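You operate a simulated robot arm through the tools that you are given. There is no shell and no other tool. Be economical: measure what you need, move in short steps, check, and stop when the job is done.

Carry out the task below with a simulated two-armed robot. There is one attempt and no reset: what you move stays moved.

## Task
Put the sponge on the low shelf of the drinks table. Take the syrup card and put it in the pot. Stack the brown pack from the top of chest two on top of the white pack. Close the car door. Put the plum bottle from the top of the big flap on the road side counter and the lime bottle on the top of the road side table. Take the small sponge on the top of the big flap and put it away on the top of the road side table. Put the brush on the top of the big flap away on the top of the grey plank table. Put the blue bottle from the top of the big flap on the serving end of the trolley. Close the door one. Push the wide drawer shut. Stack the box marked "beans" from the flap top of the green table on top of the box marked "onions". The order is free. Set down upright: bottle, blue bottle.

It is judged by the outcome, as a careful person would: the job done as asked, and still so three seconds after it is handed in. It fails if anything else is knocked over, pushed out of place, dropped, spilled or broken.

## Robot
Two 7-joint arms with two-finger parallel grippers on one trunk, on a base that drives. Base frame: it is fixed to the floor where the robot stands at the start and does not move with it; the origin is under the middle of the robot, x ahead of it, y to its left, z up. Readings come in mm, rad, newtons and seconds.
The left shoulder is at the start at [50, 165, 1030], the right one opposite. With the tool pointing down near the work surface each hand reaches from about 100 to 520 mm from the robot's upright axis, wherever it stands, measured 20 degrees to its own side. Places, roughly: blue bottle (7x7x25 cm) [-5600, -900, 900]; bottle [-5500, -1000, 1000]; box [-1250, -6500, 750]; brush (7x5x5 cm) [-5300, -1000, 800]; car door [-3700, 800, 700]; door one [-5700, -1600, 1100]; low shelf of the drinks table [600, 1300, 300]; pack [-1250, -500, 500]; pot (22x17x7 cm) [600, -1200, 400]; road side counter (47x16 cm) [-5620, -2220, 820]; serving end of the trolley [-6600, -4800, 800]; small sponge (4x6x3 cm) [-5400, -900, 800]; sponge (8x5x4 cm) [500, 100, 700]; syrup card [750, 1000, 750]; top of the grey plank table [700, -200, 700]; top of the road side table [-5500, -3300, 800]; wide drawer [-5800, -1700, 700]. Payload 3.91 kg a hand.
The TCP of each hand is the grasp point between the finger pads, 30 mm short of the fingertips. In the tool frame z runs along the fingers and y along their closing line. The gripper opens to 110 mm. The fingers are 20 mm wide and 10 mm thick; the gripper's body (48 by 112 mm) begins 55 mm behind the TCP.
Orientation is that of the tool frame in the base frame, as a unit quaternion [x, y, z, w]. With the fingers straight down and closing along the base's y, the tool's x points along the base's -x, its y along +y and its z along -z.

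## Interface
- The arms move only by the tool step_arm. It takes "left_rows", "right_rows" or both (then of equal length, played together; a hand with none holds still); each is a list of rows, each an object of numbers (a shift or turn left out is 0, a gripper value left out holds the last): "rx", "ry", "rz": the turn, a rotation vector about the tool's x, y, z in degrees; "dx", "dy", "dz": the shift along the tool's x, y, z in m; "gripper": the opening, from 0 (shut) to 1 (fully open). In form: [{"rx": .., "ry": .., "rz": .., "dx": .., "dy": .., "dz": .., "gripper": ..}, ...]. A call has 1 to 12 rows; each row is the pose to reach, as a shift and turn from the pose commanded when the call began, along the tool's axes at that moment. Rows are played at 5 a second. More than 50 mm and 0.15 rad between two rows, or a gripper value outside its range, and nothing of the call is played. Where a pose cannot be reached the arm comes as near as it can. A force on the tool above 40 N (or 10 N above the force at the start of the call, whichever is more), or a blocked arm, ends the call early, and 0.2 s more pass. Each finger travels about 45 mm/s and halts on what it meets, pressing with about 25 N; the grip force reading is that of the motor and also rises with nothing between the fingers. The clock runs only during rows and for 0.2 s after the last one: add rows that repeat a pose to give the fingers time. The reply holds the time, the measured pose of the TCP, the force on the tool along the base axes, the opening and the grip force, in the units named above and with some noise, with the torque about the TCP (base axes, N m) and any sound that the robot's microphone picked up.
- Cameras (640 x 400 px; columns grow to the right, rows downward): "scene" is now at [118.3, 16.8, 1210.9]; the picture's right is [0.20, -0.98, 0.00], its down [-0.47, -0.09, -0.88] and it looks along [0.86, 0.17, -0.48] (base axes); focal length 249 px, centre (320, 200). "left" rides on the left gripper at [72, -17, -103] in its tool frame; the picture's right is [0.23, 0.97, 0.00], its down [-0.76, 0.18, -0.62] and it looks along [-0.61, 0.14, 0.78] (tool axes); focal length 222 px, centre (320, 200). "right" rides on the right gripper at [72, 17, -103] in its tool frame; the picture's right is [-0.23, 0.97, 0.00], its down [-0.76, -0.18, -0.62] and it looks along [-0.61, -0.14, 0.78] (tool axes); focal length 222 px, centre (320, 200). There is no depth. A picture from a camera that has moved, and an enlarged one, comes with that camera's place and axes in the base frame and with its lens.
- camera(camera): a new picture of that camera. The clock stands still meanwhile.
- lift_body(by): slides the trunk up (or, below 0, down) by that many mm; the arms and the scene camera ride with it, the base frame stays. It gives what a move gives, with no picture.
- base_move(legs): drives the robot by 1 to 6 legs, each [ahead, left, turn to the left] in mm, mm and rad, along the robot's own axes; the way and the turn of a leg run together, so that a leg with both is an arc; at most 1500 mm and 3.142 rad a leg. The arms and the cameras ride along, it lands a little off, and it stops where it bumps. It gives what a move gives.
- head_to(pan, tilt): turns the head with the scene camera to pan (to the left, within 1.396 rad either way) and tilt (down, from -0.506 to 1.204), counted from straight ahead of the robot. It gives what a move gives.
- enlarge(camera, box): a new picture of the part [left, top, right, bottom] of that camera's present view, enlarged. The clock stands still meanwhile.
- sign_off(): hands the job in; it is judged then, once.

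Go step by step. Nothing tells you exact positions but the pictures and the camera data: compare them with the known pose of the tool, close in by small moves and look again before you grip or let go. The budget is 535 turns and 316 pictures, counting those below and the enlarged ones. Unless the task says otherwise, let go and move clear before handing in, and close with one line.

The tools are called after "Call:" by a JSON object that holds its "name" and its "arguments". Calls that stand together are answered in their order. step_arm: Moves the arms, as the interface text tells. Its arguments: {"type":"object","properties":{"left_rows":{"type":"array","items":{"type":"object","properties":{"rx":{"type":"number"},"ry":{"type":"number"},"rz":{"type":"number"},"dx":{"type":"number"},"dy":{"type":"number"},"dz":{"type":"number"},"gripper":{"type":"number"}}}},"right_rows":{"type":"array","items":{"type":"object","properties":{"rx":{"type":"number"},"ry":{"type":"number"},"rz":{"type":"number"},"dx":{"type":"number"},"dy":{"type":"number"},"dz":{"type":"number"},"gripper":{"type":"number"}}}}},"required":[]} The other tools are called the same way: lift_body (by) slides the trunk up or down; base_move (legs) drives the base; head_to (pan, tilt) turns the head that bears the scene camera; camera (camera) takes a picture; enlarge (camera, box) takes an enlarged picture of a part of a camera's view; sign_off () hands the job in.

At the start:

```text
time_s: 0.0
left_tool_pos: [384.1, 284.5, 993.0]
left_tool_rot: [0.0, 1.0, 0.0, -0.001]
left_ft_force: [-0.3, 0.0, 0.3]
left_ft_torque: [-0.03, 0.05, -0.01]
left_opening: 110.3
left_finger_force: 0.0
right_tool_pos: [342.8, -75.5, 1046.2]
right_tool_rot: [0.0, 1.0, 0.001, 0.0]
right_ft_force: [0.8, 0.4, 0.3]
right_ft_torque: [0.01, 0.01, -0.03]
right_opening: 110.1
right_finger_force: 0.2
trunk travel left (down, up): [-250.0, 253.0]
robot x, y, heading: [0.6, 3.4, -0.0]
head pan, tilt: [0.199, 0.497]
```

scene: 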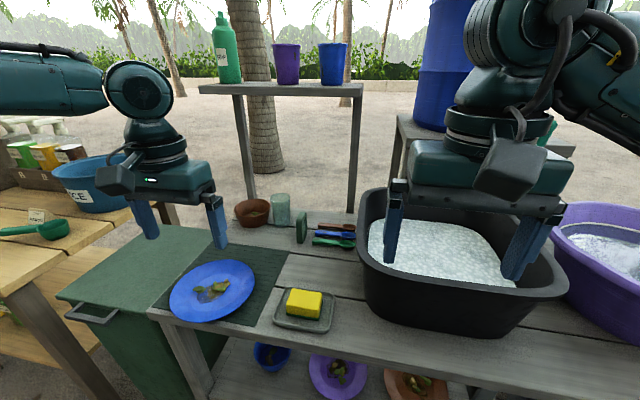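
right: 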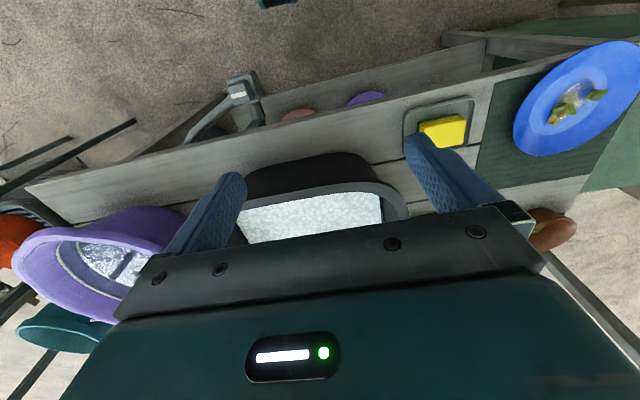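
left: 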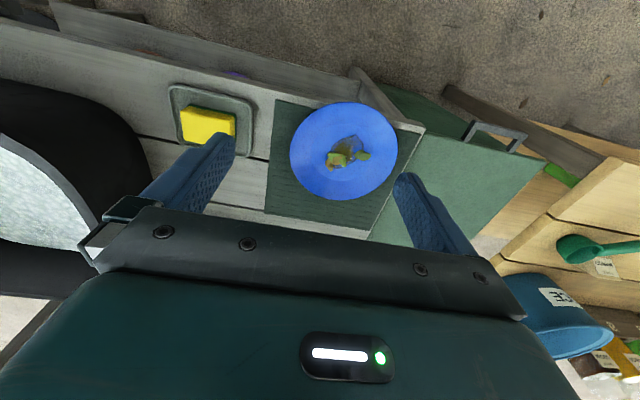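

I see the dish table with the yellow sponge near [500, 130, 720] and the wooden drinks table to the left. First I'll look around before moving.

Call:
{"name": "enlarge", "arguments": {"camera": "scene", "box": [220, 240, 400, 352]}}

Call:
{"name": "head_to", "arguments": {"pan": 1.1, "tilt": 0.5}}

Call:
{"name": "camera", "arguments": {"camera": "scene"}}

```text
3.56 times, centred on (310, 296) of scene
camera zoom: at [118.3, 16.8, 1210.9], right [0.2, -0.98, 0.0], down [-0.47, -0.09, -0.88], along [0.86, 0.17, -0.48], focal length 886 px, centre (356, -141)
```

zoom: 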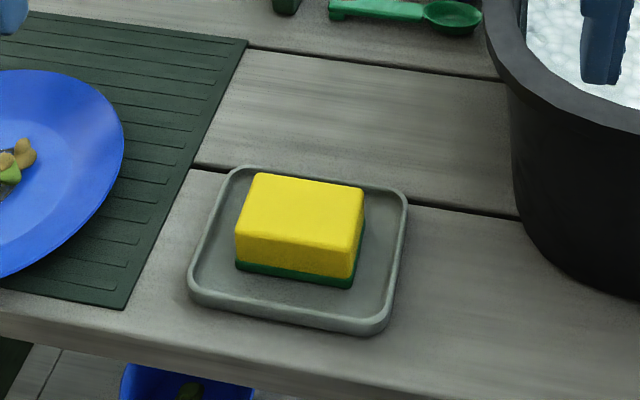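

```text
time_s: 1.2
left_tool_pos: [385.3, 284.1, 993.6]
left_tool_rot: [0.0, 1.0, 0.0, 0.001]
left_ft_force: [-0.1, -0.1, -0.2]
left_ft_torque: [0.0, 0.02, -0.03]
left_opening: 110.1
left_finger_force: 0.0
right_tool_pos: [344.0, -76.1, 1045.6]
right_tool_rot: [0.0, 1.0, 0.002, -0.001]
right_ft_force: [0.0, 0.2, 0.2]
right_ft_torque: [0.01, 0.02, -0.02]
right_opening: 109.9
right_finger_force: 0.0
trunk travel left (down, up): [-250.0, 253.0]
robot x, y, heading: [2.1, -3.4, -0.002]
head pan, tilt: [1.1, 0.499]
```

```text
311 pictures are left
camera scene: at [70.5, 79.9, 1210.8], right [0.89, -0.45, 0.0], down [-0.22, -0.43, -0.88], along [0.4, 0.78, -0.48], focal length 249 px, centre (320, 200)
```

scene: 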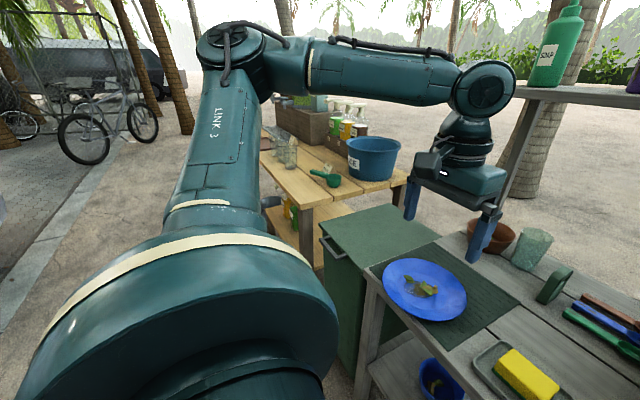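

Sponge is about [493, 128], aligned with the base axes, long side along y. I'll move the left hand above it.

Call:
{"name": "step_arm", "arguments": {"left_rows": [{"dx": -0.02, "dy": -0.03, "dz": 0.028}, {"dx": -0.04, "dy": -0.06, "dz": 0.056}, {"dx": -0.06, "dy": -0.09, "dz": 0.084}, {"dx": -0.08, "dy": -0.12, "dz": 0.112}, {"dx": -0.1, "dy": -0.15, "dz": 0.14}, {"dx": -0.106, "dy": -0.156, "dz": 0.143}]}}

Call:
{"name": "camera", "arguments": {"camera": "left"}}

```text
time_s: 2.6
left_tool_pos: [472.4, 150.4, 857.8]
left_tool_rot: [-0.001, 1.0, 0.0, 0.001]
left_ft_force: [-0.7, -0.2, 0.7]
left_ft_torque: [0.02, 0.0, -0.06]
left_opening: 110.0
left_finger_force: 0.0
left hand out of reach, approached as far as the arm can: row 5, 6
right_tool_pos: [343.4, -75.2, 1045.5]
right_tool_rot: [-0.001, 1.0, 0.001, 0.0]
right_ft_force: [-0.4, -0.2, -0.6]
right_ft_torque: [-0.01, 0.05, 0.0]
right_opening: 110.3
right_finger_force: 0.1
trunk travel left (down, up): [-250.0, 253.0]
robot x, y, heading: [-0.1, -0.9, 0.0]
head pan, tilt: [1.1, 0.499]
```

```text
310 pictures are left
camera left: at [401.8, 134.2, 962.3], right [-0.23, 0.97, 0.0], down [0.76, 0.18, 0.62], along [0.61, 0.14, -0.78], focal length 222 px, centre (320, 200)
```

left: 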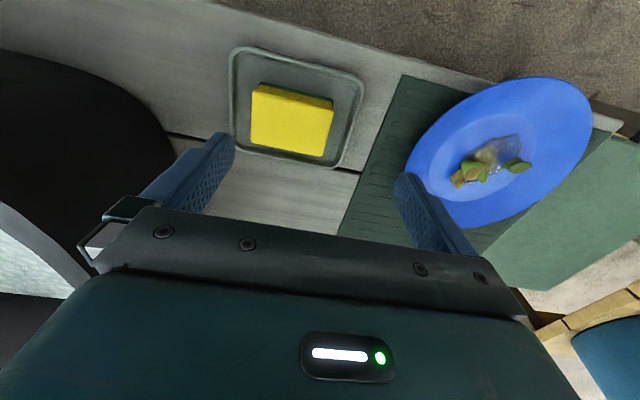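

Sponge top centre triangulates to about [484, 124, 738]. It is at the edge of reach, so I'll drive ahead 60 mm.

Call:
{"name": "base_move", "arguments": {"legs": [[60, 0, 0]]}}

```text
time_s: 3.6
left_tool_pos: [532.6, 151.2, 858.6]
left_tool_rot: [0.0, 1.0, -0.001, 0.0]
left_ft_force: [0.5, -0.3, -0.5]
left_ft_torque: [-0.01, 0.03, 0.03]
left_opening: 110.1
left_finger_force: 0.0
right_tool_pos: [402.7, -76.8, 1044.7]
right_tool_rot: [0.001, 1.0, 0.001, 0.0]
right_ft_force: [0.0, -0.3, -0.1]
right_ft_torque: [0.03, 0.0, -0.03]
right_opening: 109.7
right_finger_force: 0.1
trunk travel left (down, up): [-250.0, 253.0]
robot x, y, heading: [57.4, 0.8, -0.0]
head pan, tilt: [1.1, 0.499]
```

Call:
{"name": "step_arm", "arguments": {"left_rows": [{"dx": 0.024, "dy": -0.013, "dz": 0.03}, {"dx": 0.047, "dy": -0.026, "dz": 0.06}, {"dx": 0.047, "dy": -0.026, "dz": 0.07}]}}

Call:
{"name": "camera", "arguments": {"camera": "left"}}

```text
time_s: 4.4
left_tool_pos: [476.9, 143.0, 801.8]
left_tool_rot: [0.0, 1.0, -0.001, 0.002]
left_ft_force: [-0.7, -0.2, 0.5]
left_ft_torque: [0.02, 0.02, 0.0]
left_opening: 110.1
left_finger_force: 0.1
left hand out of reach, approached as far as the arm can: row 1, 2, 3
right_tool_pos: [403.2, -75.5, 1045.3]
right_tool_rot: [0.0, 1.0, 0.002, 0.0]
right_ft_force: [-0.4, -0.1, -0.1]
right_ft_torque: [0.01, 0.0, 0.02]
right_opening: 110.1
right_finger_force: 0.1
trunk travel left (down, up): [-250.0, 253.0]
robot x, y, heading: [62.2, -1.3, 0.001]
head pan, tilt: [1.1, 0.499]
```

```text
309 pictures are left
camera left: at [405.3, 125.6, 905.8], right [-0.23, 0.97, 0.0], down [0.76, 0.18, 0.62], along [0.61, 0.14, -0.78], focal length 222 px, centre (320, 200)
```

left: 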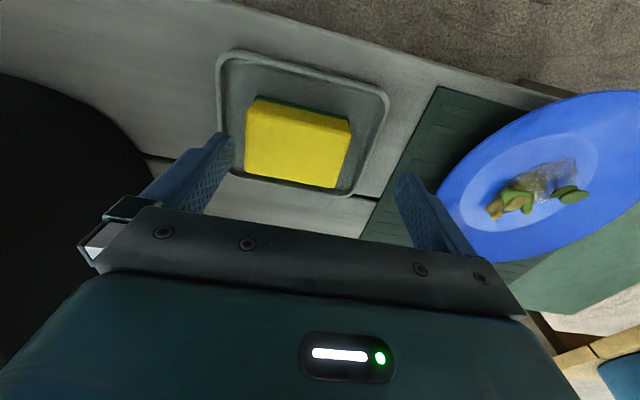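

Call:
{"name": "step_arm", "arguments": {"left_rows": [{"dx": 0.0, "dy": 0.0, "dz": 0.0}]}}

```text
time_s: 4.8
left_tool_pos: [477.5, 142.0, 801.7]
left_tool_rot: [-0.001, 1.0, -0.001, 0.001]
left_ft_force: [-0.4, -0.4, 0.0]
left_ft_torque: [0.02, -0.01, -0.01]
left_opening: 110.2
left_finger_force: 0.0
right_tool_pos: [403.1, -76.4, 1045.8]
right_tool_rot: [0.002, 1.0, 0.001, 0.0]
right_ft_force: [0.1, -1.0, 0.1]
right_ft_torque: [-0.03, 0.01, 0.0]
right_opening: 109.7
right_finger_force: 0.0
trunk travel left (down, up): [-250.0, 253.0]
robot x, y, heading: [60.8, -2.2, 0.002]
head pan, tilt: [1.1, 0.499]
```

Call:
{"name": "step_arm", "arguments": {"left_rows": [{"dx": -0.004, "dy": -0.009, "dz": 0.0}, {"dx": -0.008, "dy": -0.018, "dz": 0.0}]}}

```text
time_s: 5.4
left_tool_pos: [477.5, 141.6, 807.7]
left_tool_rot: [0.0, 1.0, 0.0, 0.001]
left_ft_force: [-0.8, 0.0, -0.8]
left_ft_torque: [0.03, -0.05, -0.01]
left_opening: 110.0
left_finger_force: 0.0
left hand out of reach, approached as far as the arm can: row 1, 2
right_tool_pos: [402.7, -76.8, 1046.0]
right_tool_rot: [0.001, 1.0, 0.0, 0.0]
right_ft_force: [-0.7, -0.4, 0.1]
right_ft_torque: [-0.01, -0.04, 0.01]
right_opening: 109.9
right_finger_force: 0.0
trunk travel left (down, up): [-250.0, 253.0]
robot x, y, heading: [59.0, -1.3, -0.001]
head pan, tilt: [1.1, 0.499]
```

Reach shrinks at lower height, so I'll raise the hand and lower the trunk.

Call:
{"name": "step_arm", "arguments": {"left_rows": [{"dx": 0.02, "dz": -0.04}, {"dx": 0.03, "dz": -0.08}, {"dx": 0.03, "dz": -0.12}, {"dx": 0.03, "dz": -0.15}]}}

Call:
{"name": "lift_body", "arguments": {"by": -150}}

Call:
{"name": "step_arm", "arguments": {"left_rows": [{"dx": -0.018, "dy": -0.009, "dz": 0.01}, {"dx": -0.038, "dy": -0.018, "dz": 0.02}]}}

Call:
{"name": "camera", "arguments": {"camera": "left"}}

```text
time_s: 6.4
left_tool_pos: [446.3, 139.9, 958.1]
left_tool_rot: [0.001, 1.0, 0.0, -0.001]
left_ft_force: [0.4, -0.1, -0.4]
left_ft_torque: [-0.02, 0.01, -0.01]
left_opening: 110.1
left_finger_force: 0.0
right_tool_pos: [403.0, -75.4, 1046.4]
right_tool_rot: [0.001, 1.0, 0.002, 0.0]
right_ft_force: [0.6, 0.2, 0.3]
right_ft_torque: [0.04, 0.01, 0.04]
right_opening: 109.9
right_finger_force: 0.1
trunk travel left (down, up): [-250.0, 253.0]
robot x, y, heading: [59.9, 0.1, 0.001]
head pan, tilt: [1.1, 0.499]
```

```text
time_s: 8.1
left_tool_pos: [447.5, 139.8, 808.0]
left_tool_rot: [0.0, 1.0, 0.0, 0.0]
left_ft_force: [0.0, 0.4, -0.3]
left_ft_torque: [0.02, -0.01, -0.01]
left_opening: 109.8
left_finger_force: 0.1
right_tool_pos: [403.4, -76.1, 895.4]
right_tool_rot: [0.001, 1.0, 0.002, 0.0]
right_ft_force: [-0.7, 0.6, 0.1]
right_ft_torque: [0.0, -0.05, 0.0]
right_opening: 110.1
right_finger_force: 0.1
trunk travel left (down, up): [-100.0, 403.0]
robot x, y, heading: [57.3, 0.1, 0.002]
head pan, tilt: [1.1, 0.499]
```

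```text
time_s: 8.7
left_tool_pos: [484.8, 123.3, 787.7]
left_tool_rot: [0.0, 1.0, -0.001, 0.001]
left_ft_force: [-0.6, 0.1, -0.7]
left_ft_torque: [0.04, 0.0, -0.02]
left_opening: 110.2
left_finger_force: 0.1
right_tool_pos: [403.2, -76.7, 896.1]
right_tool_rot: [0.0, 1.0, 0.001, 0.0]
right_ft_force: [0.4, 0.3, -0.6]
right_ft_torque: [-0.03, 0.0, 0.01]
right_opening: 109.9
right_finger_force: 0.0
trunk travel left (down, up): [-100.0, 403.0]
robot x, y, heading: [58.1, 1.2, 0.005]
head pan, tilt: [1.1, 0.499]
```

```text
308 pictures are left
camera left: at [413.5, 105.1, 891.3], right [-0.23, 0.97, 0.0], down [0.76, 0.18, 0.62], along [0.61, 0.14, -0.78], focal length 222 px, centre (320, 200)
```

left: 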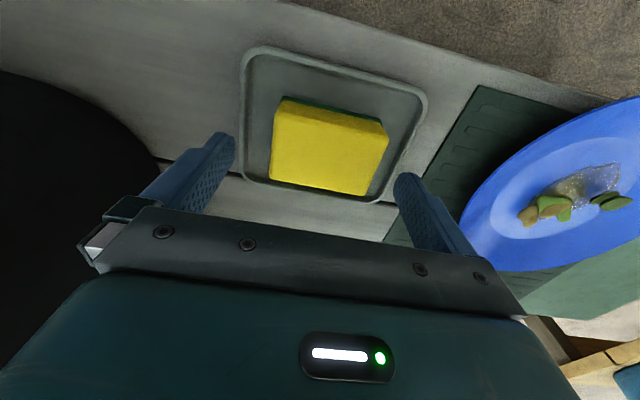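

Aligned well; descend and grip.

Call:
{"name": "step_arm", "arguments": {"left_rows": [{"dx": 0.0, "dy": 0.004, "dz": 0.02}, {"dx": 0.0, "dy": 0.004, "dz": 0.042}, {"dx": 0.0, "dy": 0.004, "dz": 0.054}, {"dx": 0.0, "dy": 0.004, "dz": 0.054, "gripper": 0.3}, {"dx": 0.0, "dy": 0.004, "dz": 0.054, "gripper": 0.3}, {"dx": 0.0, "dy": 0.004, "dz": 0.054, "gripper": 0.3}, {"dx": 0.0, "dy": 0.004, "dz": 0.054, "gripper": 0.3}]}}

Call:
{"name": "camera", "arguments": {"camera": "left"}}

```text
time_s: 9.3
left_tool_pos: [486.6, 124.6, 766.5]
left_tool_rot: [-0.001, 1.0, -0.001, 0.008]
left_ft_force: [-5.8, 1.4, 15.5]
left_ft_torque: [0.66, 0.25, 0.21]
left_opening: 110.2
left_finger_force: 0.0
right_tool_pos: [402.9, -74.8, 896.8]
right_tool_rot: [-0.001, 1.0, 0.002, 0.0]
right_ft_force: [0.8, -1.0, 0.8]
right_ft_torque: [0.0, -0.03, 0.0]
right_opening: 110.1
right_finger_force: 0.1
trunk travel left (down, up): [-100.0, 403.0]
robot x, y, heading: [58.9, 2.5, 0.008]
head pan, tilt: [1.1, 0.499]
stopped in row 2 (left hand): the force on the tool passed its limit at 58 N (the readings are from after the stop); the commanded pose is now the measured one
```

```text
307 pictures are left
camera left: at [412.7, 108.0, 868.7], right [-0.23, 0.97, 0.0], down [0.75, 0.18, 0.63], along [0.62, 0.14, -0.77], focal length 222 px, centre (320, 200)
```

left: 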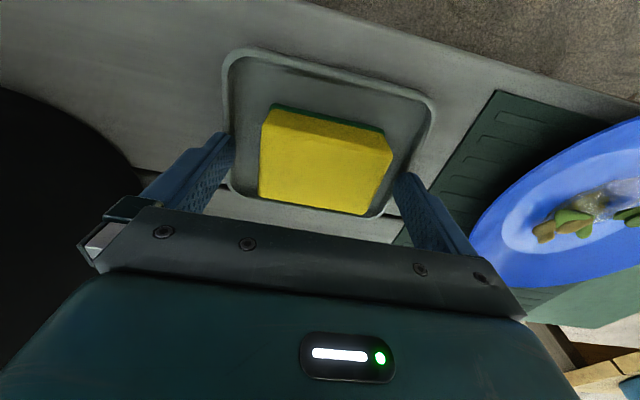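

The left finger touched the dish rim: rim is at z≈736 and the sponge top is about 760, centre [477, 123]. I'll raise slightly and grip the upper half of the sponge, above the rim.

Call:
{"name": "step_arm", "arguments": {"left_rows": [{"dx": 0.0, "dy": 0.0, "dz": -0.006}, {"dx": 0.008, "dy": -0.001, "dz": -0.005}, {"dx": 0.008, "dy": -0.001, "dz": -0.004, "gripper": 0.5}, {"dx": 0.008, "dy": -0.001, "dz": -0.004, "gripper": 0.5}, {"dx": 0.008, "dy": -0.001, "dz": -0.004, "gripper": 0.5}, {"dx": 0.008, "dy": -0.001, "dz": -0.004, "gripper": 0.5}]}}

Call:
{"name": "camera", "arguments": {"camera": "left"}}

```text
time_s: 10.7
left_tool_pos: [478.1, 124.7, 767.0]
left_tool_rot: [0.0, 1.0, 0.0, 0.006]
left_ft_force: [-0.1, 0.0, -0.2]
left_ft_torque: [0.03, -0.02, 0.01]
left_opening: 71.0
left_finger_force: 25.1
right_tool_pos: [403.4, -73.6, 895.8]
right_tool_rot: [0.001, 1.0, 0.0, 0.0]
right_ft_force: [0.4, -0.2, -0.3]
right_ft_torque: [-0.01, 0.03, 0.0]
right_opening: 109.9
right_finger_force: 0.2
trunk travel left (down, up): [-100.0, 403.0]
robot x, y, heading: [58.7, -0.9, -0.0]
head pan, tilt: [1.1, 0.499]
```

```text
306 pictures are left
camera left: at [405.5, 107.5, 869.9], right [-0.23, 0.97, 0.0], down [0.75, 0.18, 0.63], along [0.62, 0.14, -0.77], focal length 222 px, centre (320, 200)
```

left: 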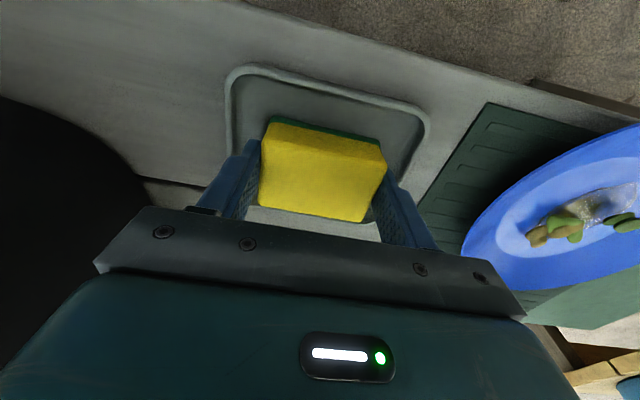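

Gripped (71 mm). Lift it clear, then back off and look at the drinks table.

Call:
{"name": "step_arm", "arguments": {"left_rows": [{"dz": -0.04}, {"dz": -0.08}, {"dx": 0.03, "dz": -0.12}, {"dx": 0.06, "dz": -0.16}, {"dx": 0.1, "dz": -0.18}]}}

Call:
{"name": "base_move", "arguments": {"legs": [[-350, 0, 0]]}}

Call:
{"name": "base_move", "arguments": {"legs": [[0, 500, 0], [0, 0, 0.6]]}}

Call:
{"name": "head_to", "arguments": {"pan": 0.0, "tilt": 0.5}}

Call:
{"name": "camera", "arguments": {"camera": "scene"}}

```text
time_s: 11.9
left_tool_pos: [376.3, 125.8, 946.4]
left_tool_rot: [0.0, 1.0, -0.001, 0.006]
left_ft_force: [0.8, -0.2, -0.3]
left_ft_torque: [0.03, 0.02, 0.0]
left_opening: 70.9
left_finger_force: 24.5
right_tool_pos: [401.7, -76.1, 894.8]
right_tool_rot: [0.002, 1.0, 0.001, 0.0]
right_ft_force: [0.5, 0.0, 0.3]
right_ft_torque: [0.03, -0.04, 0.02]
right_opening: 110.3
right_finger_force: 0.0
trunk travel left (down, up): [-100.0, 403.0]
robot x, y, heading: [54.7, -0.2, 0.0]
head pan, tilt: [1.1, 0.499]
```

```text
time_s: 14.1
left_tool_pos: [28.8, 125.2, 945.4]
left_tool_rot: [0.001, 1.0, 0.0, 0.007]
left_ft_force: [0.1, 0.1, 0.0]
left_ft_torque: [0.04, 0.04, 0.01]
left_opening: 71.1
left_finger_force: 24.4
right_tool_pos: [55.4, -76.4, 896.4]
right_tool_rot: [0.001, 1.0, 0.0, 0.0]
right_ft_force: [1.3, 0.1, -1.1]
right_ft_torque: [0.0, -0.01, 0.01]
right_opening: 110.2
right_finger_force: 0.1
trunk travel left (down, up): [-100.0, 403.0]
robot x, y, heading: [-291.6, 0.8, 0.001]
head pan, tilt: [1.1, 0.499]
```

```text
time_s: 20.7
left_tool_pos: [-96.0, 786.1, 946.1]
left_tool_rot: [-0.296, 0.955, 0.002, 0.006]
left_ft_force: [0.0, 0.0, 0.6]
left_ft_torque: [0.01, 0.02, -0.03]
left_opening: 70.7
left_finger_force: 25.0
right_tool_pos: [39.0, 634.5, 896.2]
right_tool_rot: [-0.295, 0.956, 0.001, 0.0]
right_ft_force: [0.3, 0.4, 0.0]
right_ft_torque: [-0.02, 0.01, 0.0]
right_opening: 110.0
right_finger_force: 0.1
trunk travel left (down, up): [-100.0, 403.0]
robot x, y, heading: [-289.7, 502.2, 0.598]
head pan, tilt: [1.1, 0.499]
```

```text
time_s: 22.0
left_tool_pos: [-95.9, 784.3, 944.2]
left_tool_rot: [-0.294, 0.956, 0.003, 0.006]
left_ft_force: [0.6, -0.1, -0.2]
left_ft_torque: [0.0, 0.03, 0.0]
left_opening: 70.9
left_finger_force: 25.9
right_tool_pos: [38.8, 634.7, 895.9]
right_tool_rot: [-0.294, 0.956, 0.001, 0.0]
right_ft_force: [0.7, 0.4, -0.3]
right_ft_torque: [-0.01, 0.0, 0.0]
right_opening: 109.9
right_finger_force: 0.0
trunk travel left (down, up): [-100.0, 403.0]
robot x, y, heading: [-289.9, 502.2, 0.595]
head pan, tilt: [0.0, 0.499]
```

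```text
305 pictures are left
camera scene: at [-188.3, 569.3, 1060.8], right [0.56, -0.83, 0.0], down [-0.4, -0.27, -0.88], along [0.73, 0.49, -0.48], focal length 249 px, centre (320, 200)
```

scene: 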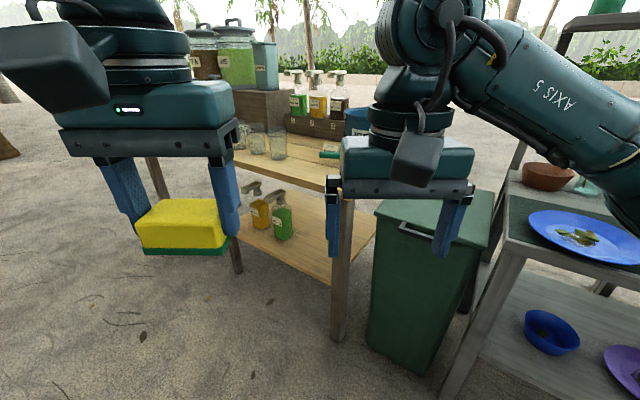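

The drinks table's front legs are near x≈430, y 850–1560. I'll face it squarely around y=1200.

Call:
{"name": "base_move", "arguments": {"legs": [[0, 0, -0.595], [0, 700, 0]]}}

Call:
{"name": "camera", "arguments": {"camera": "scene"}}

```text
time_s: 30.2
left_tool_pos: [23.7, 1329.0, 945.5]
left_tool_rot: [-0.005, 1.0, 0.0, 0.006]
left_ft_force: [-0.4, 0.4, -0.3]
left_ft_torque: [0.02, -0.05, -0.03]
left_opening: 71.1
left_finger_force: 24.9
right_tool_pos: [51.7, 1129.0, 895.3]
right_tool_rot: [-0.003, 1.0, 0.002, 0.0]
right_ft_force: [0.3, -0.1, 0.3]
right_ft_torque: [0.0, -0.02, -0.01]
right_opening: 109.8
right_finger_force: 0.1
trunk travel left (down, up): [-100.0, 403.0]
robot x, y, heading: [-293.4, 1199.1, 0.011]
head pan, tilt: [0.0, 0.499]
```

```text
304 pictures are left
camera scene: at [-172.2, 1200.5, 1060.8], right [0.01, -1.0, 0.0], down [-0.48, 0.0, -0.88], along [0.88, 0.01, -0.48], focal length 249 px, centre (320, 200)
```

scene: 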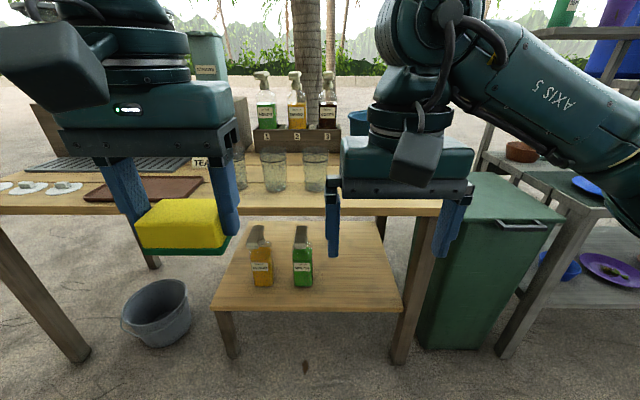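

The low shelf spans roughly x 412–940, y 920–1570 at z≈300 with free space to the right of the green bottle. I'll pitch the hand to horizontal to slide the sponge in under the top.

Call:
{"name": "step_arm", "arguments": {"left_rows": [{"dx": -0.02, "ry": -8}, {"dx": -0.04, "ry": -16}, {"dx": -0.06, "ry": -24}, {"dx": -0.08, "ry": -32}, {"dx": -0.1, "ry": -40}, {"dx": -0.12, "ry": -48}, {"dx": -0.13, "ry": -56}, {"dx": -0.14, "ry": -64}, {"dx": -0.15, "ry": -72}, {"dx": -0.15, "ry": -80}, {"dx": -0.15, "ry": -88}]}}

Call:
{"name": "camera", "arguments": {"camera": "scene"}}

```text
time_s: 32.6
left_tool_pos: [173.9, 1330.9, 949.0]
left_tool_rot: [-0.004, 0.715, 0.002, 0.7]
left_ft_force: [0.4, 0.4, -1.4]
left_ft_torque: [-0.02, 0.04, -0.02]
left_opening: 70.9
left_finger_force: 24.6
right_tool_pos: [53.4, 1127.9, 895.5]
right_tool_rot: [-0.003, 1.0, 0.001, 0.001]
right_ft_force: [-0.2, -0.1, 0.1]
right_ft_torque: [-0.01, -0.01, -0.01]
right_opening: 110.0
right_finger_force: 0.0
trunk travel left (down, up): [-100.0, 403.0]
robot x, y, heading: [-293.5, 1199.1, 0.009]
head pan, tilt: [0.0, 0.499]
```

```text
303 pictures are left
camera scene: at [-172.1, 1200.5, 1060.8], right [0.01, -1.0, 0.0], down [-0.48, 0.0, -0.88], along [0.88, 0.01, -0.48], focal length 249 px, centre (320, 200)
```

scene: 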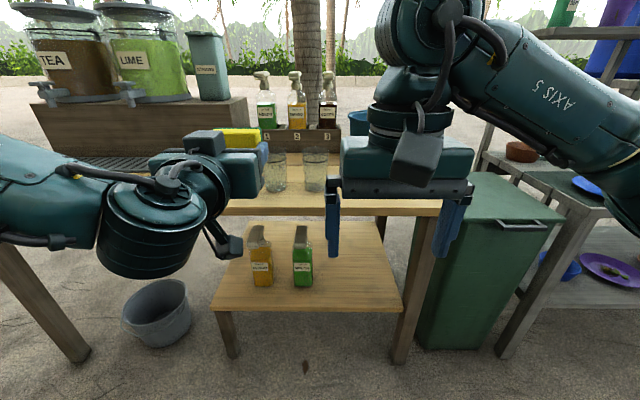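

Call:
{"name": "lift_body", "arguments": {"by": -100}}

Call:
{"name": "step_arm", "arguments": {"left_rows": [{"dx": 0.045}, {"dx": 0.09}, {"dx": 0.135}, {"dx": 0.18}, {"dx": 0.225}, {"dx": 0.27}, {"dx": 0.315}, {"dx": 0.36}, {"dx": 0.4}]}}

Call:
{"name": "camera", "arguments": {"camera": "left"}}

Call:
{"name": "camera", "arguments": {"camera": "scene"}}

```text
time_s: 34.0
left_tool_pos: [173.6, 1329.5, 847.6]
left_tool_rot: [-0.003, 0.715, 0.003, 0.699]
left_ft_force: [-0.2, -0.5, -0.2]
left_ft_torque: [-0.01, 0.0, -0.01]
left_opening: 70.7
left_finger_force: 25.0
right_tool_pos: [52.5, 1127.7, 795.6]
right_tool_rot: [-0.004, 1.0, 0.002, -0.001]
right_ft_force: [0.1, 0.5, 0.1]
right_ft_torque: [-0.01, 0.02, 0.0]
right_opening: 109.8
right_finger_force: 0.0
trunk travel left (down, up): [0.0, 503.0]
robot x, y, heading: [-293.9, 1201.7, 0.012]
head pan, tilt: [0.0, 0.499]
```

```text
time_s: 36.0
left_tool_pos: [175.5, 1428.3, 614.5]
left_tool_rot: [-0.003, 0.715, 0.002, 0.699]
left_ft_force: [0.1, -0.1, 0.7]
left_ft_torque: [-0.04, -0.02, -0.01]
left_opening: 70.5
left_finger_force: 25.1
left hand out of reach, approached as far as the arm can: row 3, 4, 5, 6, 7, 8, 9
right_tool_pos: [52.1, 1127.0, 795.7]
right_tool_rot: [-0.004, 1.0, 0.001, 0.0]
right_ft_force: [0.2, -0.8, 0.2]
right_ft_torque: [-0.01, 0.0, 0.0]
right_opening: 110.2
right_finger_force: 0.0
trunk travel left (down, up): [0.0, 503.0]
robot x, y, heading: [-288.2, 1201.2, 0.006]
head pan, tilt: [0.0, 0.499]
```

```text
302 pictures are left
camera left: at [71.3, 1410.5, 546.0], right [-0.01, 0.97, -0.23], down [-0.61, 0.17, 0.78], along [0.79, 0.15, 0.59], focal length 222 px, centre (320, 200)
```

left: 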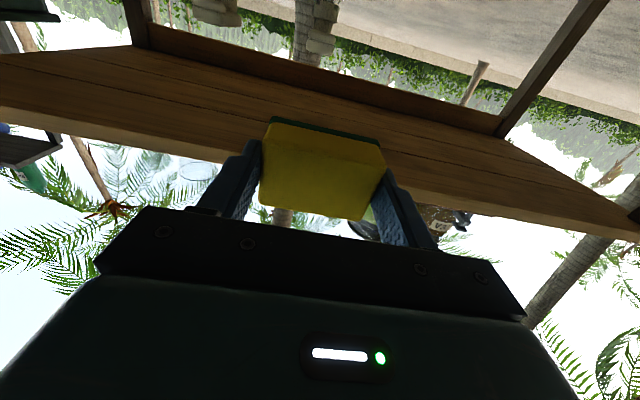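

```text
301 pictures are left
camera scene: at [-172.2, 1200.5, 960.8], right [0.01, -1.0, 0.0], down [-0.48, 0.0, -0.88], along [0.88, 0.01, -0.48], focal length 249 px, centre (320, 200)
```

scene: 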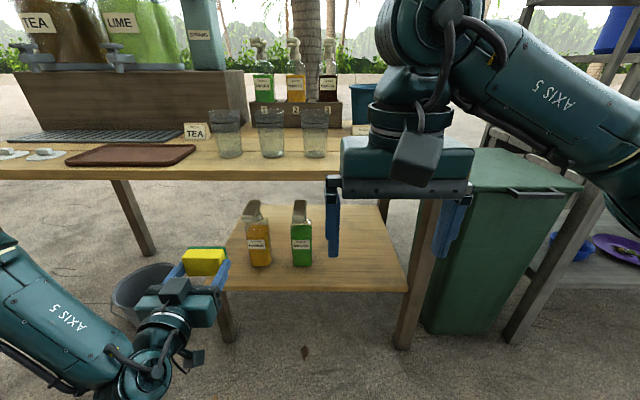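

The shelf surface triangulates to z≈305, front edge x≈409. The arm is folded tightly here; try extending forward while lowering.

Call:
{"name": "step_arm", "arguments": {"left_rows": [{"dz": 0.04, "dy": -0.02}, {"dz": 0.08, "dy": -0.04}, {"dz": 0.12, "dy": -0.06, "dx": 0.02}, {"dz": 0.15, "dy": -0.06, "dx": 0.05}, {"dz": 0.15, "dy": -0.06, "dx": 0.09}, {"dz": 0.15, "dy": -0.06, "dx": 0.13}, {"dz": 0.15, "dy": -0.06, "dx": 0.17}, {"dz": 0.15, "dy": -0.06, "dx": 0.2}]}}

```text
time_s: 37.8
left_tool_pos: [264.4, 1462.9, 604.0]
left_tool_rot: [-0.002, 0.715, 0.002, 0.699]
left_ft_force: [0.3, 0.1, -0.2]
left_ft_torque: [-0.05, 0.0, -0.02]
left_opening: 70.8
left_finger_force: 25.9
left hand out of reach, approached as far as the arm can: row 1, 2, 3, 4, 5, 6, 7, 8
right_tool_pos: [51.8, 1129.0, 795.4]
right_tool_rot: [-0.004, 1.0, 0.002, 0.0]
right_ft_force: [0.5, 0.0, -0.4]
right_ft_torque: [0.01, -0.01, -0.03]
right_opening: 110.0
right_finger_force: 0.0
trunk travel left (down, up): [0.0, 503.0]
robot x, y, heading: [-296.9, 1198.6, 0.007]
head pan, tilt: [0.0, 0.499]
```

Horizontal is too limiting low down. I'll tilt to about 40° from vertical instead and test the reach.

Call:
{"name": "step_arm", "arguments": {"left_rows": [{"ry": 8, "dy": -0.02}, {"ry": 16, "dy": -0.04}, {"ry": 24, "dy": -0.06}, {"ry": 32, "dy": -0.07}, {"ry": 40, "dy": -0.08}, {"ry": 48, "dy": -0.08}, {"ry": 48, "dy": -0.08, "dx": 0.04}, {"ry": 48, "dy": -0.08, "dx": 0.08}, {"ry": 48, "dy": -0.08, "dx": 0.12}, {"ry": 48, "dy": -0.08, "dx": 0.16}, {"ry": 48, "dy": -0.08, "dx": 0.2}]}}

```text
time_s: 40.1
left_tool_pos: [227.1, 1431.9, 494.0]
left_tool_rot: [-0.003, 0.937, 0.0, 0.348]
left_ft_force: [0.2, 0.7, -0.3]
left_ft_torque: [0.0, -0.03, 0.03]
left_opening: 71.1
left_finger_force: 24.9
left hand out of reach, approached as far as the arm can: row 8, 9, 10, 11
right_tool_pos: [53.2, 1128.6, 794.1]
right_tool_rot: [-0.003, 1.0, 0.002, 0.0]
right_ft_force: [0.1, -0.7, -0.8]
right_ft_torque: [0.01, 0.01, -0.02]
right_opening: 110.1
right_finger_force: 0.0
trunk travel left (down, up): [0.0, 503.0]
robot x, y, heading: [-294.2, 1201.7, 0.011]
head pan, tilt: [0.0, 0.499]
```

Call:
{"name": "step_arm", "arguments": {"left_rows": [{"dx": 0.03, "dy": -0.02, "dz": -0.026}, {"dx": 0.068, "dy": -0.04, "dz": -0.04}, {"dx": 0.105, "dy": -0.06, "dz": -0.02}, {"dx": 0.141, "dy": -0.06, "dz": 0.01}, {"dx": 0.174, "dy": -0.06, "dz": 0.048}, {"dx": 0.206, "dy": -0.06, "dz": 0.086}]}}

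Call:
{"name": "camera", "arguments": {"camera": "scene"}}

```text
refused: row 5 steps farther than a row can; nothing moved
```

```text
300 pictures are left
camera scene: at [-172.2, 1200.5, 960.8], right [0.01, -1.0, 0.0], down [-0.48, 0.0, -0.88], along [0.88, 0.01, -0.48], focal length 249 px, centre (320, 200)
```

scene: 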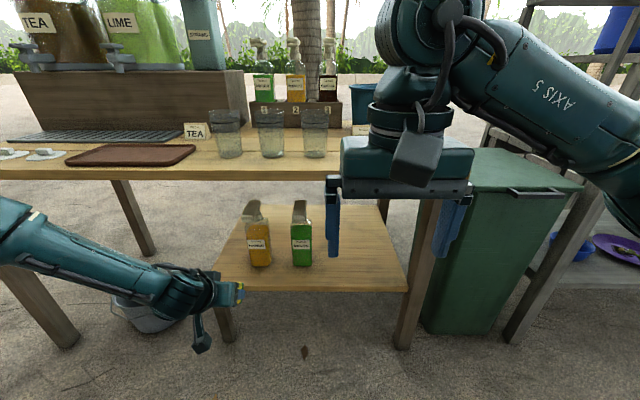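

Call:
{"name": "step_arm", "arguments": {"left_rows": [{"dx": 0.03, "dy": -0.02, "dz": -0.026}, {"dx": 0.065, "dy": -0.03, "dz": -0.04}, {"dx": 0.1, "dy": -0.05, "dz": -0.02}, {"dx": 0.135, "dy": -0.05, "dz": 0.01}, {"dx": 0.165, "dy": -0.05, "dz": 0.045}, {"dx": 0.195, "dy": -0.05, "dz": 0.08}]}}

Call:
{"name": "camera", "arguments": {"camera": "scene"}}

```text
time_s: 41.5
left_tool_pos: [127.9, 1452.6, 460.1]
left_tool_rot: [-0.004, 0.938, 0.002, 0.348]
left_ft_force: [-0.3, -0.8, 0.1]
left_ft_torque: [0.02, 0.03, 0.02]
left_opening: 70.8
left_finger_force: 25.4
left hand out of reach, approached as far as the arm can: row 2, 3, 4, 5, 6
right_tool_pos: [52.8, 1126.8, 796.0]
right_tool_rot: [-0.003, 1.0, 0.001, 0.0]
right_ft_force: [0.5, 0.4, 0.4]
right_ft_torque: [0.02, 0.03, -0.05]
right_opening: 110.1
right_finger_force: 0.1
trunk travel left (down, up): [0.0, 503.0]
robot x, y, heading: [-291.1, 1200.2, 0.005]
head pan, tilt: [0.0, 0.499]
```

```text
299 pictures are left
camera scene: at [-172.2, 1200.5, 960.8], right [0.01, -1.0, 0.0], down [-0.48, 0.0, -0.88], along [0.88, 0.01, -0.48], focal length 249 px, centre (320, 200)
```

scene: 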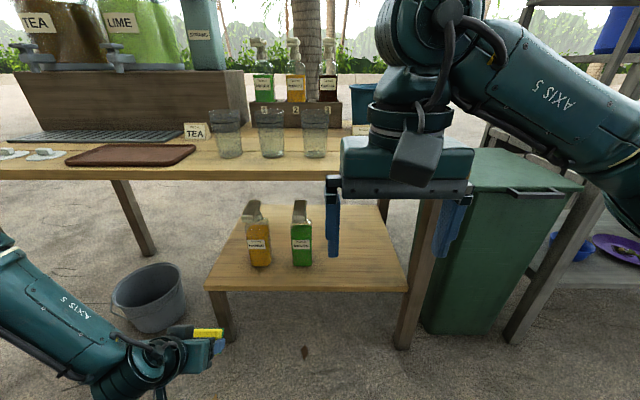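

The reach is best toward the hand's own side; try yawing the tool outward 30° and lowering further.

Call:
{"name": "step_arm", "arguments": {"left_rows": [{"rx": -5, "rz": -5.8}, {"rx": -10, "rz": -11.6}, {"rx": -15, "rz": -17.4}, {"rx": -20, "rz": -23.2}, {"rx": -20, "rz": -23.2, "dx": 0.026, "dz": 0.03}, {"rx": -20, "rz": -23.2, "dx": 0.052, "dz": 0.06}, {"rx": -20, "rz": -23.2, "dx": 0.078, "dz": 0.09}, {"rx": -20, "rz": -23.2, "dx": 0.098, "dz": 0.114}]}}

```text
time_s: 43.4
left_tool_pos: [120.2, 1516.1, 460.4]
left_tool_rot: [-0.252, 0.903, 0.093, 0.334]
left_ft_force: [0.0, 0.0, -0.9]
left_ft_torque: [-0.01, 0.03, -0.02]
left_opening: 70.9
left_finger_force: 24.7
left hand out of reach, approached as far as the arm can: row 1, 2, 3, 4, 5, 6, 7, 8
right_tool_pos: [52.7, 1128.5, 796.3]
right_tool_rot: [-0.003, 1.0, 0.0, 0.0]
right_ft_force: [0.2, 0.0, 0.1]
right_ft_torque: [-0.06, -0.01, -0.01]
right_opening: 110.0
right_finger_force: 0.1
trunk travel left (down, up): [0.0, 503.0]
robot x, y, heading: [-290.6, 1199.0, 0.008]
head pan, tilt: [0.0, 0.499]
```

Call:
{"name": "step_arm", "arguments": {"left_rows": [{"dx": -0.03, "dz": -0.04}, {"dx": -0.03, "dz": -0.08}, {"dx": -0.03, "dz": -0.1}, {"ry": 8, "dx": -0.03, "dz": -0.12}, {"ry": 16, "dx": -0.03, "dz": -0.14}, {"ry": 24, "dx": -0.03, "dz": -0.16}, {"ry": 32, "dx": -0.03, "dz": -0.18}, {"ry": 40, "dx": -0.03, "dz": -0.2}]}}

```text
time_s: 45.1
left_tool_pos: [29.2, 1459.5, 631.7]
left_tool_rot: [-0.268, 0.963, 0.0, 0.005]
left_ft_force: [0.3, -0.3, 0.2]
left_ft_torque: [0.0, -0.01, 0.0]
left_opening: 70.9
left_finger_force: 25.5
right_tool_pos: [52.7, 1128.3, 796.2]
right_tool_rot: [-0.004, 1.0, 0.001, 0.0]
right_ft_force: [0.9, -0.3, -0.1]
right_ft_torque: [0.01, 0.01, 0.0]
right_opening: 110.0
right_finger_force: 0.0
trunk travel left (down, up): [0.0, 503.0]
robot x, y, heading: [-291.6, 1199.0, 0.006]
head pan, tilt: [0.0, 0.499]
```

Now the tool is vertical; lower to find the lowest reachable height.

Call:
{"name": "step_arm", "arguments": {"left_rows": [{"dz": 0.045}, {"dz": 0.09}, {"dz": 0.135}, {"dz": 0.18}, {"dz": 0.22}, {"dz": 0.26}, {"dz": 0.3}]}}

Call:
{"name": "camera", "arguments": {"camera": "scene"}}

```text
time_s: 46.8
left_tool_pos: [27.2, 1484.3, 399.9]
left_tool_rot: [-0.268, 0.963, 0.002, 0.006]
left_ft_force: [0.4, 0.5, 0.2]
left_ft_torque: [-0.01, -0.01, 0.01]
left_opening: 70.8
left_finger_force: 24.7
left hand out of reach, approached as far as the arm can: row 6, 7
right_tool_pos: [51.8, 1127.9, 795.1]
right_tool_rot: [-0.004, 1.0, 0.003, 0.0]
right_ft_force: [0.3, -0.9, 0.4]
right_ft_torque: [-0.01, 0.01, -0.01]
right_opening: 110.2
right_finger_force: 0.1
trunk travel left (down, up): [0.0, 503.0]
robot x, y, heading: [-294.8, 1198.2, 0.009]
head pan, tilt: [0.0, 0.499]
```

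```text
298 pictures are left
camera scene: at [-172.2, 1200.5, 960.8], right [0.01, -1.0, 0.0], down [-0.48, 0.0, -0.88], along [0.88, 0.01, -0.48], focal length 249 px, centre (320, 200)
```

scene: 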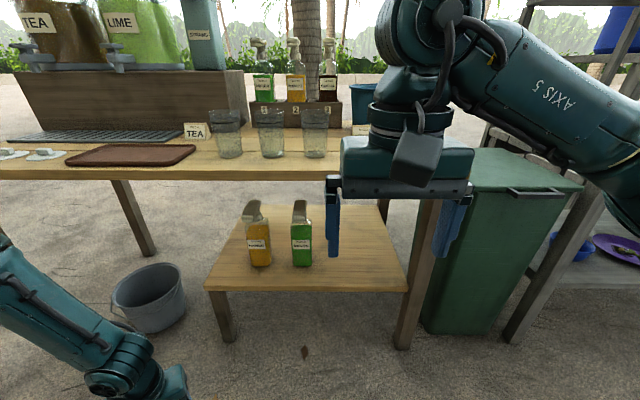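

Call:
{"name": "step_arm", "arguments": {"left_rows": [{"dx": 0.04, "dy": -0.005}, {"dx": 0.08, "dy": -0.01}, {"dx": 0.12, "dy": -0.015}, {"dx": 0.12, "dy": -0.015, "dz": 0.03}, {"dx": 0.12, "dy": -0.015, "dz": 0.06}, {"dx": 0.12, "dy": -0.015, "dz": 0.09}]}}

```text
time_s: 47.2
left_tool_pos: [-0.7, 1470.7, 409.0]
left_tool_rot: [-0.268, 0.963, 0.008, 0.021]
left_ft_force: [5.1, 12.5, 7.3]
left_ft_torque: [-1.78, 1.08, -0.61]
left_opening: 70.7
left_finger_force: 25.6
left hand out of reach, approached as far as the arm can: row 1, 2
right_tool_pos: [52.8, 1126.7, 795.2]
right_tool_rot: [-0.004, 1.0, 0.001, -0.001]
right_ft_force: [-0.9, -0.2, 0.9]
right_ft_torque: [-0.02, 0.01, 0.0]
right_opening: 109.9
right_finger_force: 0.0
trunk travel left (down, up): [0.0, 503.0]
robot x, y, heading: [-294.7, 1202.2, 0.009]
head pan, tilt: [0.0, 0.499]
stopped in row 2 (left hand): the force on the tool passed its limit at 92 N (the readings are from after the stop); the commanded pose is now the measured one
```

Something touched — probably my own base with the hand. Back off and look at the arm's configuration.

Call:
{"name": "step_arm", "arguments": {"left_rows": [{"dx": -0.03, "dz": -0.01}, {"dx": -0.05, "dz": -0.04}]}}

Call:
{"name": "head_to", "arguments": {"pan": 0.7, "tilt": 0.9}}

Call:
{"name": "camera", "arguments": {"camera": "scene"}}

```text
time_s: 47.8
left_tool_pos: [40.4, 1494.4, 450.6]
left_tool_rot: [-0.27, 0.963, 0.007, 0.019]
left_ft_force: [0.3, 0.4, -0.2]
left_ft_torque: [0.02, 0.01, -0.01]
left_opening: 70.9
left_finger_force: 24.8
right_tool_pos: [51.1, 1127.9, 796.1]
right_tool_rot: [-0.004, 1.0, 0.0, 0.0]
right_ft_force: [0.1, 0.9, -0.2]
right_ft_torque: [0.0, 0.01, -0.01]
right_opening: 109.9
right_finger_force: 0.1
trunk travel left (down, up): [0.0, 503.0]
robot x, y, heading: [-293.4, 1195.2, 0.007]
head pan, tilt: [0.0, 0.499]
```

```text
time_s: 48.9
left_tool_pos: [40.2, 1494.4, 449.8]
left_tool_rot: [-0.269, 0.963, 0.007, 0.019]
left_ft_force: [0.3, 0.0, -0.9]
left_ft_torque: [0.01, 0.01, 0.0]
left_opening: 70.8
left_finger_force: 24.9
right_tool_pos: [51.4, 1127.7, 795.7]
right_tool_rot: [-0.004, 1.0, 0.0, 0.0]
right_ft_force: [0.7, -0.3, 0.2]
right_ft_torque: [0.05, -0.02, -0.01]
right_opening: 110.1
right_finger_force: 0.1
trunk travel left (down, up): [0.0, 503.0]
robot x, y, heading: [-292.3, 1198.6, 0.002]
head pan, tilt: [0.7, 0.901]
```

```text
297 pictures are left
camera scene: at [-205.8, 1248.8, 926.9], right [0.65, -0.76, 0.0], down [-0.6, -0.51, -0.62], along [0.47, 0.4, -0.78], focal length 249 px, centre (320, 200)
```

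scene: 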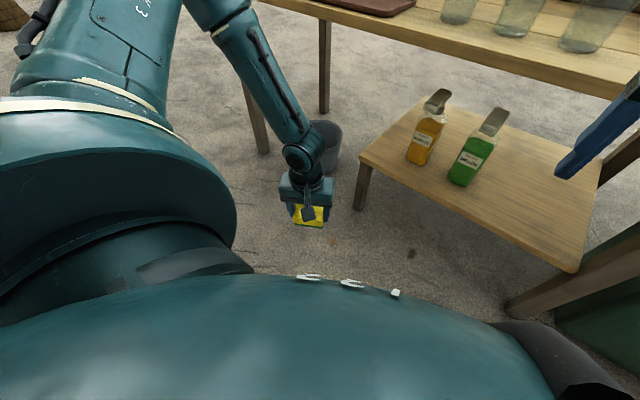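

The arm limit seems to come from shoulder limits, easing toward the outside. I'll test reaching sideways to the robot's left.

Call:
{"name": "step_arm", "arguments": {"left_rows": [{"rz": -8, "dx": 0.01, "dy": 0.036}, {"rz": -16, "dx": 0.02, "dy": 0.072}, {"rz": -24, "dx": 0.03, "dy": 0.108}, {"rz": -32, "dx": 0.04, "dy": 0.144}, {"rz": -40, "dx": 0.05, "dy": 0.18}, {"rz": -48, "dx": 0.055, "dy": 0.216}, {"rz": -56, "dx": 0.06, "dy": 0.25}, {"rz": -56, "dx": 0.06, "dy": 0.25, "dz": 0.04}, {"rz": -56, "dx": 0.06, "dy": 0.25, "dz": 0.08}, {"rz": -56, "dx": 0.06, "dy": 0.25, "dz": 0.12}, {"rz": -56, "dx": 0.06, "dy": 0.25, "dz": 0.16}]}}

```text
time_s: 51.3
left_tool_pos: [-134.6, 1681.6, 289.2]
left_tool_rot: [-0.689, 0.725, -0.003, 0.021]
left_ft_force: [0.4, 0.1, -0.4]
left_ft_torque: [-0.02, 0.0, 0.03]
left_opening: 70.7
left_finger_force: 25.2
right_tool_pos: [52.1, 1128.2, 795.7]
right_tool_rot: [-0.003, 1.0, 0.001, 0.0]
right_ft_force: [0.3, 0.7, -0.1]
right_ft_torque: [0.02, -0.01, -0.01]
right_opening: 109.9
right_finger_force: 0.0
trunk travel left (down, up): [0.0, 503.0]
robot x, y, heading: [-294.4, 1203.3, 0.011]
head pan, tilt: [0.7, 0.901]
```

Reaching sideways works well down to z=289. Now test tilting outward there.

Call:
{"name": "step_arm", "arguments": {"left_rows": [{"dz": -0.03}, {"dz": -0.06}, {"dz": -0.06, "ry": -8}, {"dz": -0.06, "ry": -16}, {"dz": -0.06, "ry": -24}, {"dz": -0.06, "ry": -32}, {"dz": -0.06, "ry": -40}, {"dz": -0.06, "ry": -48}, {"dz": -0.06, "ry": -56}]}}

```text
time_s: 53.3
left_tool_pos: [-137.6, 1679.7, 350.5]
left_tool_rot: [-0.609, 0.63, 0.322, 0.36]
left_ft_force: [-0.4, -0.8, 0.0]
left_ft_torque: [-0.02, -0.01, 0.02]
left_opening: 70.5
left_finger_force: 25.2
right_tool_pos: [52.6, 1127.3, 796.0]
right_tool_rot: [-0.003, 1.0, 0.002, 0.0]
right_ft_force: [0.3, -0.1, -0.1]
right_ft_torque: [-0.05, -0.01, 0.02]
right_opening: 110.2
right_finger_force: 0.0
trunk travel left (down, up): [0.0, 503.0]
robot x, y, heading: [-289.9, 1201.8, 0.006]
head pan, tilt: [0.7, 0.901]
```

Call:
{"name": "step_arm", "arguments": {"left_rows": [{"ry": 8}, {"ry": 16}, {"ry": 20}]}}

Call:
{"name": "head_to", "arguments": {"pan": 1.39, "tilt": 0.7}}

Call:
{"name": "camera", "arguments": {"camera": "scene"}}

Call:
{"name": "camera", "arguments": {"camera": "left"}}

```text
time_s: 54.1
left_tool_pos: [-137.9, 1677.9, 351.1]
left_tool_rot: [-0.657, 0.683, 0.209, 0.243]
left_ft_force: [0.5, 0.1, -0.5]
left_ft_torque: [-0.01, -0.01, -0.03]
left_opening: 70.6
left_finger_force: 24.9
right_tool_pos: [52.3, 1127.5, 795.0]
right_tool_rot: [-0.003, 1.0, 0.001, 0.0]
right_ft_force: [-1.1, -0.6, 0.3]
right_ft_torque: [-0.01, 0.01, -0.04]
right_opening: 110.0
right_finger_force: 0.0
trunk travel left (down, up): [0.0, 503.0]
robot x, y, heading: [-290.4, 1195.7, 0.007]
head pan, tilt: [0.7, 0.901]
```

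```text
time_s: 55.1
left_tool_pos: [-137.1, 1679.0, 349.6]
left_tool_rot: [-0.656, 0.682, 0.211, 0.243]
left_ft_force: [-0.2, 0.6, -0.4]
left_ft_torque: [-0.03, 0.0, -0.02]
left_opening: 70.9
left_finger_force: 25.5
right_tool_pos: [52.5, 1128.4, 796.0]
right_tool_rot: [-0.003, 1.0, 0.002, 0.0]
right_ft_force: [0.1, -0.5, -0.4]
right_ft_torque: [0.02, 0.0, 0.01]
right_opening: 110.0
right_finger_force: 0.0
trunk travel left (down, up): [0.0, 503.0]
robot x, y, heading: [-292.5, 1201.4, 0.007]
head pan, tilt: [1.389, 0.7]
```

```text
296 pictures are left
camera scene: at [-248.5, 1283.3, 943.0], right [0.98, -0.17, 0.0], down [-0.11, -0.63, -0.76], along [0.13, 0.75, -0.64], focal length 249 px, centre (320, 200)
```

scene: 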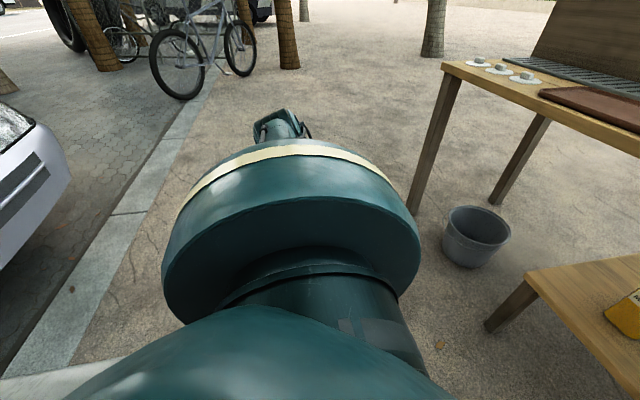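

```text
295 pictures are left
camera left: at [-126.9, 1557.8, 389.3], right [-0.98, -0.13, -0.17], down [-0.2, 0.24, 0.95], along [-0.09, 0.96, -0.26], focal length 222 px, centre (320, 200)
```

left: 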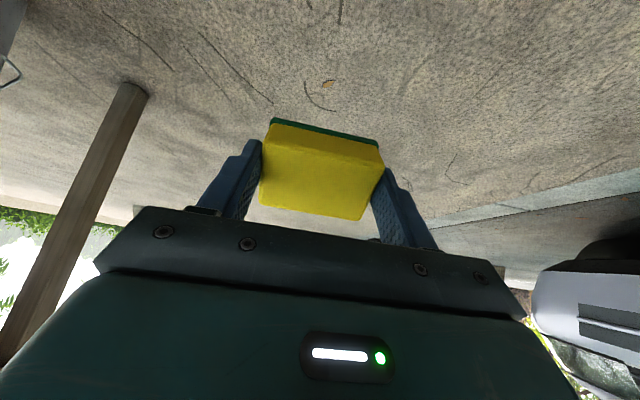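

Call:
{"name": "step_arm", "arguments": {"left_rows": [{"dy": -0.04}, {"dy": -0.08}, {"dy": -0.12}, {"dy": -0.15}]}}

Call:
{"name": "head_to", "arguments": {"pan": 1.1, "tilt": 0.4}}

Call:
{"name": "camera", "arguments": {"camera": "scene"}}

```text
time_s: 56.1
left_tool_pos: [11.6, 1670.9, 355.3]
left_tool_rot: [-0.656, 0.683, 0.211, 0.243]
left_ft_force: [0.1, 0.6, -0.2]
left_ft_torque: [0.0, 0.03, -0.03]
left_opening: 70.7
left_finger_force: 25.1
right_tool_pos: [52.0, 1127.8, 795.7]
right_tool_rot: [-0.004, 1.0, 0.001, 0.0]
right_ft_force: [0.4, -0.2, 0.2]
right_ft_torque: [-0.02, -0.01, 0.02]
right_opening: 110.0
right_finger_force: 0.1
trunk travel left (down, up): [0.0, 503.0]
robot x, y, heading: [-290.0, 1201.7, 0.007]
head pan, tilt: [1.389, 0.7]
```

```text
time_s: 57.0
left_tool_pos: [11.4, 1670.8, 356.0]
left_tool_rot: [-0.657, 0.682, 0.21, 0.243]
left_ft_force: [0.3, 0.1, -0.9]
left_ft_torque: [0.0, -0.01, 0.0]
left_opening: 70.9
left_finger_force: 24.3
right_tool_pos: [51.4, 1127.6, 795.4]
right_tool_rot: [-0.003, 1.0, 0.001, 0.0]
right_ft_force: [-0.7, 0.8, 1.0]
right_ft_torque: [0.0, 0.01, -0.05]
right_opening: 109.9
right_finger_force: 0.0
trunk travel left (down, up): [0.0, 503.0]
robot x, y, heading: [-290.8, 1201.4, 0.005]
head pan, tilt: [1.1, 0.4]
```

```text
294 pictures are left
camera scene: at [-221.9, 1282.6, 969.8], right [0.9, -0.45, 0.0], down [-0.17, -0.35, -0.92], along [0.41, 0.82, -0.39], focal length 249 px, centre (320, 200)
```

scene: 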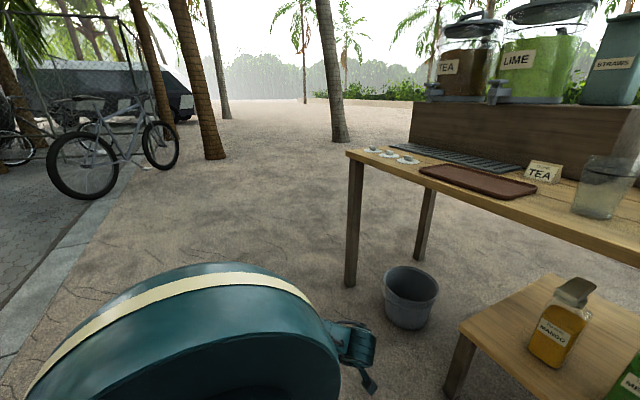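

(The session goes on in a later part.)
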